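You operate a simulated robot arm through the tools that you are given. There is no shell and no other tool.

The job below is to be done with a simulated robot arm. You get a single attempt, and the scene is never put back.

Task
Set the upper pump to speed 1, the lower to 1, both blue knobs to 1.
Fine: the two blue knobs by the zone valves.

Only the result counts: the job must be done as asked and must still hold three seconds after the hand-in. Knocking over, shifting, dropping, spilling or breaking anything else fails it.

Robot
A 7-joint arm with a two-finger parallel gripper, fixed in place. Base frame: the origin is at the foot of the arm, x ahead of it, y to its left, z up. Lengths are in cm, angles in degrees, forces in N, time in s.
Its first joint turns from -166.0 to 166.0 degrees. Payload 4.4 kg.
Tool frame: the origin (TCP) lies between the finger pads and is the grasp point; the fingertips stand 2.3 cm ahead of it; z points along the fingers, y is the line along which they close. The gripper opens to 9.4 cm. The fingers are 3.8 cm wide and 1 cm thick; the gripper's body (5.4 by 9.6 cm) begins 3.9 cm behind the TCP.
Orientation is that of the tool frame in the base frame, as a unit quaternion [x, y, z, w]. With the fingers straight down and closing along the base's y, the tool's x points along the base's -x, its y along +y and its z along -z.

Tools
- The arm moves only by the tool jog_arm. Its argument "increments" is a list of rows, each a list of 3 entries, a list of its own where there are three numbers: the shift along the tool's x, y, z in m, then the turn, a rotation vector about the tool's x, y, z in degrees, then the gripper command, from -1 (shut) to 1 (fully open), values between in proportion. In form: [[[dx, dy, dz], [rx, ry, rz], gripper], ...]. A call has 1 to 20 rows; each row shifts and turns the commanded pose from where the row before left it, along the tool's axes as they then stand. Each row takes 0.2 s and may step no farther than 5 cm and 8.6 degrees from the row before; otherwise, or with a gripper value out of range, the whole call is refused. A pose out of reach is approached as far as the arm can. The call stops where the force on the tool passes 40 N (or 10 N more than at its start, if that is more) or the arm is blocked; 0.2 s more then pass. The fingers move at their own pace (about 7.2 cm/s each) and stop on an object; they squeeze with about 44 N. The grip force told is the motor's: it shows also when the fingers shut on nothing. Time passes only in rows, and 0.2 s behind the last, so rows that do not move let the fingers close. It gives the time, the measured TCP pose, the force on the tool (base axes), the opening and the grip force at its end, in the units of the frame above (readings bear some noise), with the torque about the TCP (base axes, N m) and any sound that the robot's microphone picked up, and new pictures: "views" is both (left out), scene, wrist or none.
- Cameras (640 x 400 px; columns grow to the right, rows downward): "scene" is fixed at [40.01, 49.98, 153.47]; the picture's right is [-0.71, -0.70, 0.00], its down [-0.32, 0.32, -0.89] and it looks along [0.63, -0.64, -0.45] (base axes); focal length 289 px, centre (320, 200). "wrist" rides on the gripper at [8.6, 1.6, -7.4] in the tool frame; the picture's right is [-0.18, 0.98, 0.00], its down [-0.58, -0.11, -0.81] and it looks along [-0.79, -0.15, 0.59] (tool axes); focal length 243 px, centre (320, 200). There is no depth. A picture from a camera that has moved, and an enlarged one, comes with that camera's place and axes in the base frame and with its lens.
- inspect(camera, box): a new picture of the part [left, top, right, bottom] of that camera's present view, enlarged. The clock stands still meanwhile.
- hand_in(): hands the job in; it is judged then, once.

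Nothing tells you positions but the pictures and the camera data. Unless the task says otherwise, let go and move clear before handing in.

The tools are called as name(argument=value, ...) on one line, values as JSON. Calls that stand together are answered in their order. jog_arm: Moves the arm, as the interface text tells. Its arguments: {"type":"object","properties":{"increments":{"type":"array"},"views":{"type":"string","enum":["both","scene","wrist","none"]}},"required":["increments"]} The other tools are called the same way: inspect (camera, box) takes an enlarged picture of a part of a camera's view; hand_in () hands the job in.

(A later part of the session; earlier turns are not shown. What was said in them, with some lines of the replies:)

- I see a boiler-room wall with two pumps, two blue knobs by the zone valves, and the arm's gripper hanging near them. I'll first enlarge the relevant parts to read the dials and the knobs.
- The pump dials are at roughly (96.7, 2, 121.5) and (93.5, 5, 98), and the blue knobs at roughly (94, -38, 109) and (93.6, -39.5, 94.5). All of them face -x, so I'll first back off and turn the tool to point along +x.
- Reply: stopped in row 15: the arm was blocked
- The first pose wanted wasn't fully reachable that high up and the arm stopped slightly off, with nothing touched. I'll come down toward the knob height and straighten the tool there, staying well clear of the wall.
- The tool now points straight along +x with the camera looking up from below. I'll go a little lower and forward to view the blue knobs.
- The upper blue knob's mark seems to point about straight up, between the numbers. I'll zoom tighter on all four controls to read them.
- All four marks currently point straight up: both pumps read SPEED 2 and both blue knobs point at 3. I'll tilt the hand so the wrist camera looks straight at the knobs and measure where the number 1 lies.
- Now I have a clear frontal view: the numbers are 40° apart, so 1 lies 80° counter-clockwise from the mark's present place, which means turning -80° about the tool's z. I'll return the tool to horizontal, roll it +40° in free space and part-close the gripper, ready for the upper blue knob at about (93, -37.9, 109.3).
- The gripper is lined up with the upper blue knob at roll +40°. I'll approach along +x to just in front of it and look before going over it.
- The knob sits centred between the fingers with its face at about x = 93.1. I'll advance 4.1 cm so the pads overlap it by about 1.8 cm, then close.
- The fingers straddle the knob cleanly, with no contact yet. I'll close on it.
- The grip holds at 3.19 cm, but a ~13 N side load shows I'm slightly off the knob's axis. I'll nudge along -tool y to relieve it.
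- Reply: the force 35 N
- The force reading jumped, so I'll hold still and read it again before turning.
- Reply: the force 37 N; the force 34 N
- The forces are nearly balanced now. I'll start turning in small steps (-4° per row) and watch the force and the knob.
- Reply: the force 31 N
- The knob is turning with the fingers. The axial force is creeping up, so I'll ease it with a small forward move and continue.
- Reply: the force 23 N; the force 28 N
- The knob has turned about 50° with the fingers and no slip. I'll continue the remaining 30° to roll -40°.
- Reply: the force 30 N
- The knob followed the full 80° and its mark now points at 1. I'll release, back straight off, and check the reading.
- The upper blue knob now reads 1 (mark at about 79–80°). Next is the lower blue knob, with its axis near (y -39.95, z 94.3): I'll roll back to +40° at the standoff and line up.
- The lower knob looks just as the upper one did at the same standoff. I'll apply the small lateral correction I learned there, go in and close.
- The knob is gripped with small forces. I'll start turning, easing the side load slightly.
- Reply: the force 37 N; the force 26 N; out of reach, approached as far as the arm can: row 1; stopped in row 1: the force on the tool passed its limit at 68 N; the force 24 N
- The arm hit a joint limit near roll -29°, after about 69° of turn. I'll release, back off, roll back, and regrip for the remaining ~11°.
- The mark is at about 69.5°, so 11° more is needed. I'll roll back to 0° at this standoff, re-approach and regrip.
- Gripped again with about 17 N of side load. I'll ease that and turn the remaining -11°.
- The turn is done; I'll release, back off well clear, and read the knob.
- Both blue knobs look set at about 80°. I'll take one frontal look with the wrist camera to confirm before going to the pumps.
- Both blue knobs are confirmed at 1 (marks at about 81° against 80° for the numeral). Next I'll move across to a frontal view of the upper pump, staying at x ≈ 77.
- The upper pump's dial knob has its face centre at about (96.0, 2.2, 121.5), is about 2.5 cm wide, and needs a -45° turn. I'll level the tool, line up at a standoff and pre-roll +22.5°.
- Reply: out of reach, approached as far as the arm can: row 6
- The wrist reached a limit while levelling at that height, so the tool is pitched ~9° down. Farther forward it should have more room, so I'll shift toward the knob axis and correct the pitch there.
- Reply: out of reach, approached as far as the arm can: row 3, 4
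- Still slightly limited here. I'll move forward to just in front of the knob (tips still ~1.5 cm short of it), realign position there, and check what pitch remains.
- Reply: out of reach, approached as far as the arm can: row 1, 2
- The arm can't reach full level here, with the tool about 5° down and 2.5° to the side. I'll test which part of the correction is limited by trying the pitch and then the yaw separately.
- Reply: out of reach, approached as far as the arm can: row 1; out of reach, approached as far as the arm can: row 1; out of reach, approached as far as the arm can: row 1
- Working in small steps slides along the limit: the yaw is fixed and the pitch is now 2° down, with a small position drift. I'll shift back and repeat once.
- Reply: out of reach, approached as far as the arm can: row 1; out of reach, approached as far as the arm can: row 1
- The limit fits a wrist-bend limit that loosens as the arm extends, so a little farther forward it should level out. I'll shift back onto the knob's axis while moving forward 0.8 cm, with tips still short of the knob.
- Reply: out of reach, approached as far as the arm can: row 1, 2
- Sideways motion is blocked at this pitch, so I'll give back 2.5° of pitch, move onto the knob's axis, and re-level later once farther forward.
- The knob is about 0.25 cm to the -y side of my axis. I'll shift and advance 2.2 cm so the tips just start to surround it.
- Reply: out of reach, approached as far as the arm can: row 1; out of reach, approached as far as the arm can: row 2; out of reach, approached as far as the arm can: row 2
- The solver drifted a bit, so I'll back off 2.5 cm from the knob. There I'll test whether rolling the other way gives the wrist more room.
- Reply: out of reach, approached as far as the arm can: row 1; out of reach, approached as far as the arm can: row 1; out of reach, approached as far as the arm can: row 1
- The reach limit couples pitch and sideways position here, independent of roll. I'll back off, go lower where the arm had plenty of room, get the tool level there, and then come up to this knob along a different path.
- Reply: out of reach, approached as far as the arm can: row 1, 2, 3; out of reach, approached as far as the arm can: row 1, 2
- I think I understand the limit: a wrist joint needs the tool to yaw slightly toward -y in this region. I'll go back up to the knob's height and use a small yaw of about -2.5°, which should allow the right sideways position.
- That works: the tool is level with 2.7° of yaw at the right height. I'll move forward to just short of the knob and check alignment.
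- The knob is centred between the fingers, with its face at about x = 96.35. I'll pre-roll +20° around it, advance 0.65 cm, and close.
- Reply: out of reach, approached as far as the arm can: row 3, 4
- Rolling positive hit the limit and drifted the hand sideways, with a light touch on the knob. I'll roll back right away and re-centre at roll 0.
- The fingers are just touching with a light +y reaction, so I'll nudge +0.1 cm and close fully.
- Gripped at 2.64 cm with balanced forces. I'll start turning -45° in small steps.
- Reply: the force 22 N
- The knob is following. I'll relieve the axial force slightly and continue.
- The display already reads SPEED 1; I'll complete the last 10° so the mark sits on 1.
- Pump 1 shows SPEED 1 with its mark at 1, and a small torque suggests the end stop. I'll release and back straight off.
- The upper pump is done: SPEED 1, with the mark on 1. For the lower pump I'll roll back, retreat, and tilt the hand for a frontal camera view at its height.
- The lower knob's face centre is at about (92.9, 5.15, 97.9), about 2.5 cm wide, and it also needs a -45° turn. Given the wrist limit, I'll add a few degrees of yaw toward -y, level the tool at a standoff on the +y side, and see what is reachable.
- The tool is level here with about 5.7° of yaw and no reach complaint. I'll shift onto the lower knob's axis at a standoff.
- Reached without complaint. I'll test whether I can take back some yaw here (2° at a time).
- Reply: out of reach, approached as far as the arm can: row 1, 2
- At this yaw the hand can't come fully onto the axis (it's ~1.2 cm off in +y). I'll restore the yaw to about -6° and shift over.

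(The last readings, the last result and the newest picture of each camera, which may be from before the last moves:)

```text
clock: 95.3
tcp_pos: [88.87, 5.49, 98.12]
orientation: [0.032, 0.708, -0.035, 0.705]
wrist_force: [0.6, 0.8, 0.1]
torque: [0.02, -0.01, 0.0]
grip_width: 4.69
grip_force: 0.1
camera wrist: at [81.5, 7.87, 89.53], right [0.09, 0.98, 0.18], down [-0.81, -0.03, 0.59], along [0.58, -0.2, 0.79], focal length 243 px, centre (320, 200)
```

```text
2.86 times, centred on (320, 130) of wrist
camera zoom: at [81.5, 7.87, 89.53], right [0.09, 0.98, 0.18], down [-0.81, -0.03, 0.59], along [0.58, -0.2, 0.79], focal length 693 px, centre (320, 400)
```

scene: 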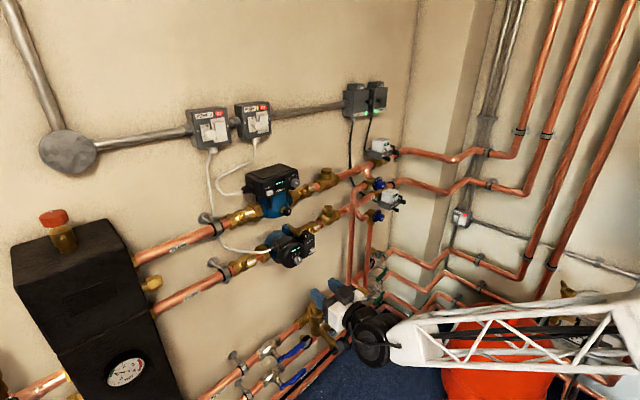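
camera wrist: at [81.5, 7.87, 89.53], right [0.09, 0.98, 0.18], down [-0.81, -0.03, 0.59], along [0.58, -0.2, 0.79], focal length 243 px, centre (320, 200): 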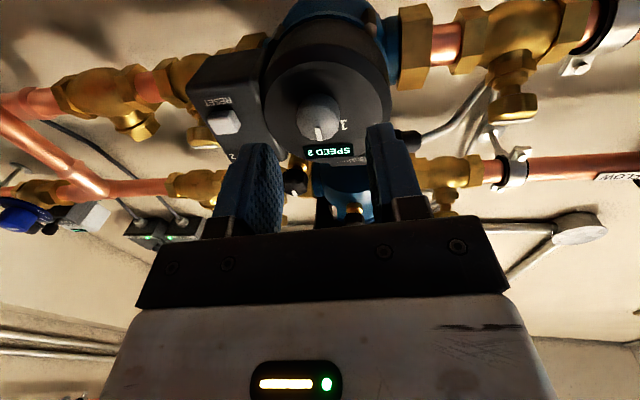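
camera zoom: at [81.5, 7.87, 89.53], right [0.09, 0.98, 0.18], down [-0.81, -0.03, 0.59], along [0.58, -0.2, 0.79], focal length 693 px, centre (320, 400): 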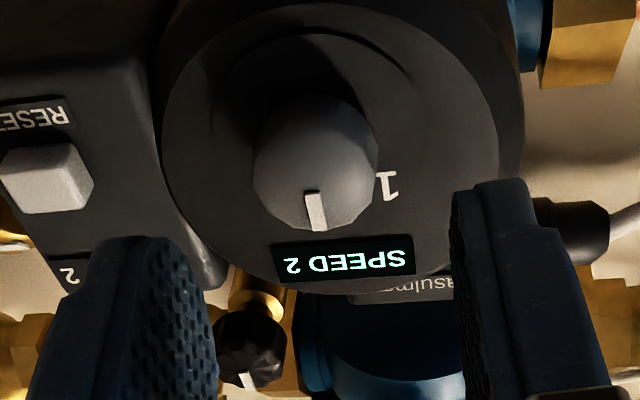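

Now the knob is centred with the tool level. I'll advance 2.7 cm so the pads overlap it by about 1 cm, then close partway.

jog_arm(increments=[[[0.0015, -0.0007, 0.01], [0, 0, 0], 0.0], [[0, 0, 0.01], [0, 0, 0], 0.0], [[0, 0, 0.007], [0, 0, 0], 0.0], [[0, 0, 0], [0, 0, 0], 0.0]], views="wrist")

inspect(camera="wrist", box=[240, 90, 400, 230])

inspect(camera="scene", box=[272, 230, 336, 270])

```text
clock: 96.3
tcp_pos: [91.62, 5.17, 98.03]
orientation: [0.033, 0.708, -0.037, 0.704]
wrist_force: [-0.1, -0.4, -1.0]
torque: [0.01, -0.03, -0.01]
grip_width: 4.71
grip_force: 0.1
camera wrist: at [84.22, 7.57, 89.41], right [0.09, 0.98, 0.18], down [-0.81, -0.03, 0.59], along [0.58, -0.2, 0.79], focal length 243 px, centre (320, 200)
```

wrist: 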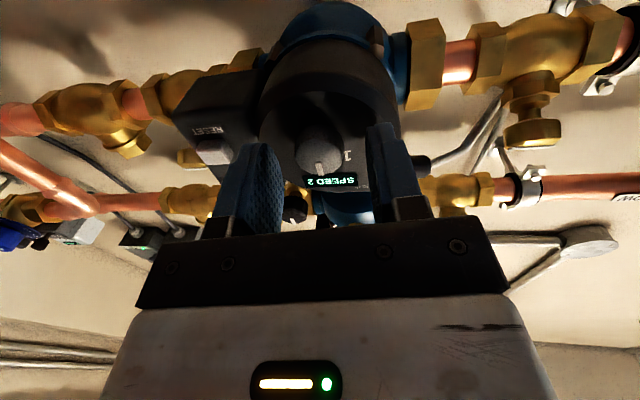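

```text
2.86 times, centred on (320, 160) of wrist
camera zoom: at [84.22, 7.57, 89.41], right [0.09, 0.98, 0.18], down [-0.81, -0.03, 0.59], along [0.58, -0.2, 0.79], focal length 693 px, centre (320, 314)
```

zoom: 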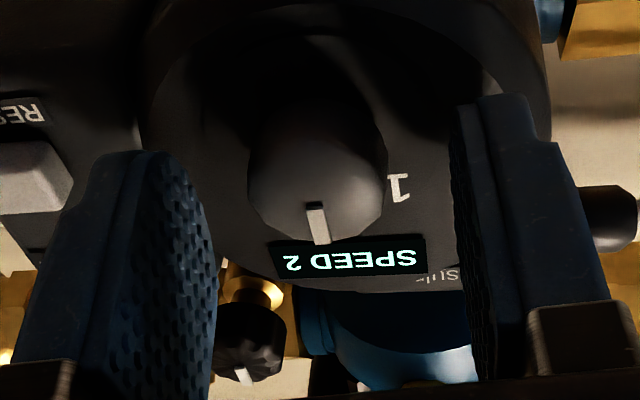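

```text
10.00 times, centred on (304, 250) of scene
camera zoom: at [40.01, 49.98, 153.47], right [-0.71, -0.7, 0.0], down [-0.32, 0.32, -0.89], along [0.63, -0.64, -0.45], focal length 2890 px, centre (480, -300)
```

zoom: 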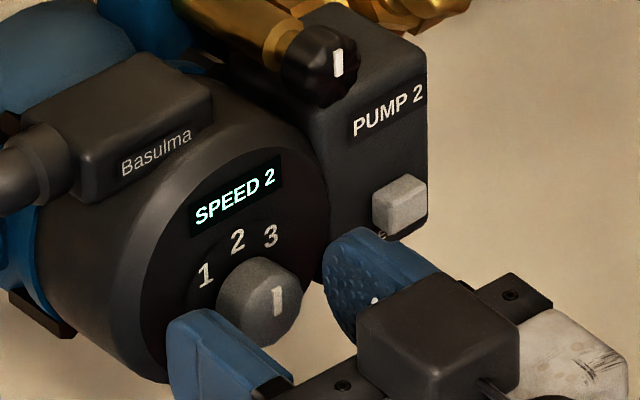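

jog_arm(increments=[[[0, -0.0006, 0], [0, 0, 0], -0.2], [[0, 0, 0], [0, 0, 0], -0.4], [[0, 0, 0], [0, 0, 0], -0.45], [[0, 0, 0], [0, 0, 0], -0.45]], views="none")

```text
clock: 97.3
tcp_pos: [91.63, 5.25, 97.87]
orientation: [0.032, 0.708, -0.035, 0.704]
wrist_force: [-0.4, -0.3, 0.2]
torque: [0.02, 0.02, 0.06]
grip_width: 2.67
grip_force: 1.2
```

jog_arm(increments=[[[0, 0, 0], [0, 0, 0], -1], [[0, 0, 0], [0, 0, 0], -1], [[0, 0, 0], [0, 0, 0], -1]], views="none")

```text
clock: 98.1
tcp_pos: [91.44, 5.2, 97.97]
orientation: [0.031, 0.708, -0.034, 0.705]
wrist_force: [-0.5, -6.5, 2.7]
torque: [0.0, 0.01, 0.19]
grip_width: 2.63
grip_force: 44.9
```

Gripped well with tiny forces. I'll start the -45° turn.

jog_arm(increments=[[[0, -0.0002, 0], [0, 0, -3], -1], [[0, 0, 0], [0, 0, -4], -1], [[0, 0, 0], [0, 0, -4], -1]], views="none")

```text
clock: 98.9
tcp_pos: [91.59, 5.09, 97.91]
orientation: [-0.036, 0.708, -0.103, 0.698]
wrist_force: [4.8, -2.7, 0.7]
torque: [-0.03, -0.9, 0.33]
grip_width: 2.63
grip_force: 44.3
```

jog_arm(increments=[[[0, 0, 0], [0, 0, -4], -1], [[0, 0, 0], [0, 0, -4], -1], [[0, 0, 0], [0, 0, -4], -1]], views="none")

inspect(camera="scene", box=[272, 230, 336, 270])

```text
clock: 99.7
tcp_pos: [91.47, 5.19, 98.06]
orientation: [-0.111, 0.7, -0.176, 0.683]
wrist_force: [-4.5, -5.2, 5.2]
torque: [0.02, -0.45, 0.39]
grip_width: 2.63
grip_force: 44.5
```

```text
10.00 times, centred on (304, 250) of scene
camera zoom: at [40.01, 49.98, 153.47], right [-0.71, -0.7, 0.0], down [-0.32, 0.32, -0.89], along [0.63, -0.64, -0.45], focal length 2890 px, centre (480, -300)
```

zoom: 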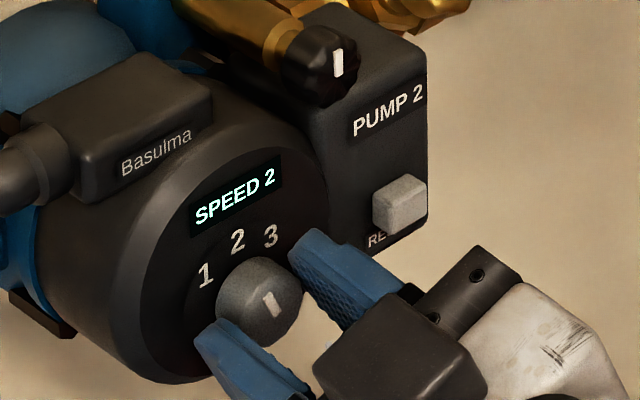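

The knob is at about 23° and following well, with low forces. I'll continue the rest of the turn.

jog_arm(increments=[[[0, 0, 0], [0, 0, -4], -1], [[0, 0, 0], [0, 0, -4], -1], [[0, 0, 0], [0, 0, -4], -1]], views="none")

jog_arm(increments=[[[0, 0, 0], [0, 0, -4], -1], [[0, 0, 0], [0, 0, -4], -1], [[0, 0, 0], [0, 0, -2], -1], [[0, 0, 0], [0, 0, 0], -1]], views="none")

inspect(camera="scene", box=[272, 230, 336, 270])

```text
clock: 100.5
tcp_pos: [91.53, 5.18, 97.96]
orientation: [-0.183, 0.685, -0.246, 0.661]
wrist_force: [-12.4, -11.4, 6.5]
torque: [0.01, -0.69, 0.45]
grip_width: 2.62
grip_force: 44.8
```

```text
clock: 101.5
tcp_pos: [91.56, 5.13, 97.96]
orientation: [-0.242, 0.667, -0.301, 0.637]
wrist_force: [-3.4, -12.9, 11.2]
torque: [-0.03, 0.0, -0.01]
grip_width: 2.6
grip_force: 45.2
```

```text
10.00 times, centred on (304, 250) of scene
camera zoom: at [40.01, 49.98, 153.47], right [-0.71, -0.7, 0.0], down [-0.32, 0.32, -0.89], along [0.63, -0.64, -0.45], focal length 2890 px, centre (480, -300)
```

zoom: 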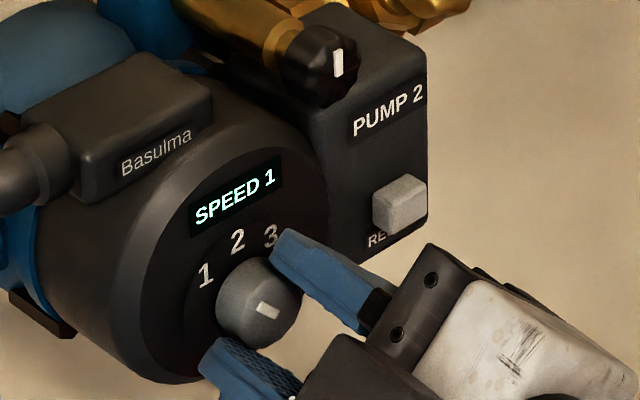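

Pump 2 now shows SPEED 1. I'll release, back off, and check the mark closely.

jog_arm(increments=[[[0, 0, 0], [0, 0, 0], 0.0], [[0, 0, 0], [0, 0, 0], 0.0], [[0, 0, -0.015], [0, 0, 0], 0.0], [[0, 0, -0.025], [0, 0, 0], 0.0], [[0, 0, -0.04], [0, 0, 0], 0.0], [[0, 0, -0.04], [0, 0, 0], 0.0], [[0, 0, 0], [0, 0, 0], 0.0]], views="scene")

inspect(camera="scene", box=[278, 243, 318, 268])

```text
clock: 103.1
tcp_pos: [79.52, 6.32, 98.08]
orientation: [-0.241, 0.667, -0.301, 0.638]
wrist_force: [-0.5, 0.2, 0.1]
torque: [-0.04, 0.01, -0.01]
grip_width: 4.67
grip_force: 0.1
```

scene: 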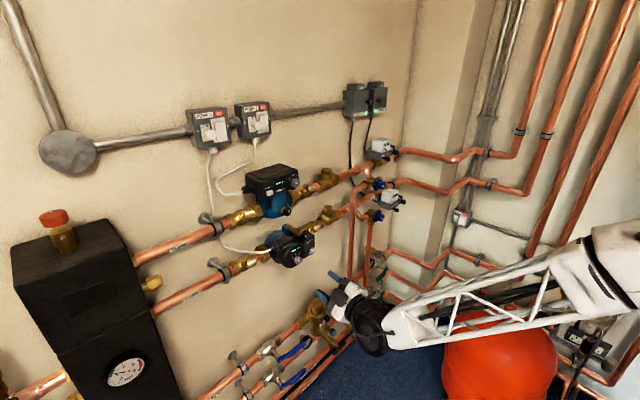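

```text
16.00 times, centred on (298, 256) of scene
camera zoom: at [40.01, 49.98, 153.47], right [-0.71, -0.7, 0.0], down [-0.32, 0.32, -0.89], along [0.63, -0.64, -0.45], focal length 4624 px, centre (672, -688)
```

zoom: 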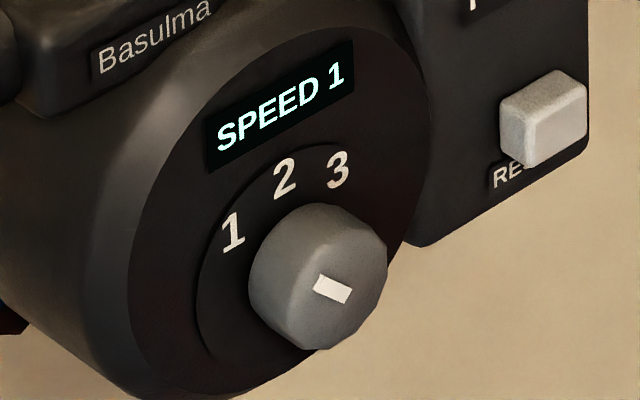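

Pump 2 reads SPEED 1 with its mark at 45°, right on 1. I'll back off a bit more and do a final check of all four controls and their surroundings.

jog_arm(increments=[[[0, 0, -0.03], [0, 0, 0], 0.0], [[0, 0, -0.03], [0, 0, 0], 0.0], [[0, 0, 0], [0, 0, 0], 0.0]], views="scene")

inspect(camera="scene", box=[330, 130, 420, 230])

inspect(camera="scene", box=[220, 150, 340, 280])

inspect(camera="scene", box=[362, 170, 402, 225])

```text
clock: 103.9
tcp_pos: [73.49, 6.79, 97.86]
orientation: [-0.242, 0.667, -0.303, 0.637]
wrist_force: [0.2, 0.2, -0.4]
torque: [-0.02, 0.0, 0.03]
grip_width: 4.7
grip_force: 0.2
```

scene: 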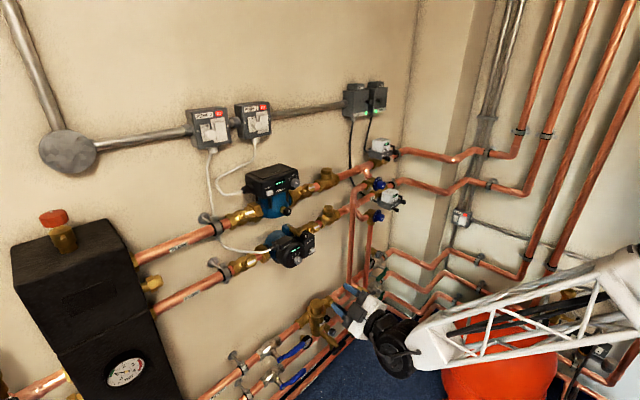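

```text
4.00 times, centred on (375, 180) of scene
camera zoom: at [40.01, 49.98, 153.47], right [-0.71, -0.7, 0.0], down [-0.32, 0.32, -0.89], along [0.63, -0.64, -0.45], focal length 1156 px, centre (100, 280)
```

zoom: 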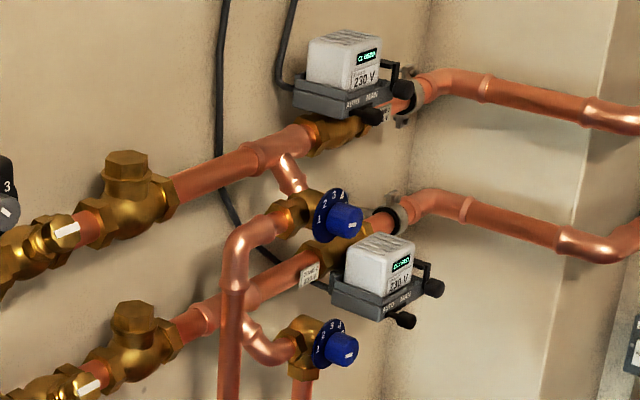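

```text
3.08 times, centred on (280, 215) of scene
camera zoom: at [40.01, 49.98, 153.47], right [-0.71, -0.7, 0.0], down [-0.32, 0.32, -0.89], along [0.63, -0.64, -0.45], focal length 889 px, centre (443, 154)
```

zoom: 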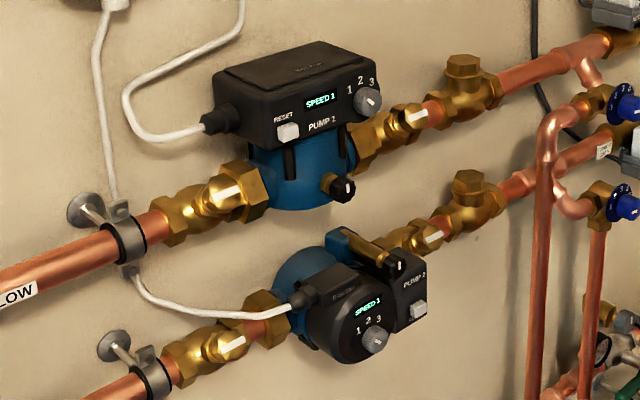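

```text
7.27 times, centred on (382, 198) of scene
camera zoom: at [40.01, 49.98, 153.47], right [-0.71, -0.7, 0.0], down [-0.32, 0.32, -0.89], along [0.63, -0.64, -0.45], focal length 2102 px, centre (-131, 218)
```

zoom: 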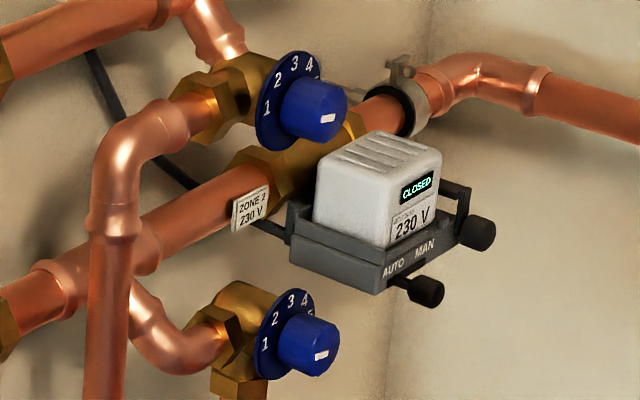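

Both pumps show SPEED 1 with their marks on 1, and both blue knobs point at 1. The zone valves and their levers look as they did at the start, and the gripper is open and clear, so I'm handing in.

hand_in()

```text
The job is handed in.
```

All four controls are set as asked, and I handed the job in with the gripper open and clear of everything. I don't have the result of the judging.

- **Upper pump:** the display reads SPEED 1 and the mark is on 1.
- **Lower pump:** the display reads SPEED 1 and the mark is on 1.
- **Both blue knobs:** I turned them from 3 to 1. The camera view straight on to them put both marks within about 1° of the numeral.

- **Wrist limits:** these forced some extra moves. I turned the lower blue knob in two grips, and turned both pump knobs with the hand slightly angled.
- **Contact with the upper pump:** one realignment brushed its knob with about 9 N of side force. In the last pictures, its setting and everything around it looked unchanged.
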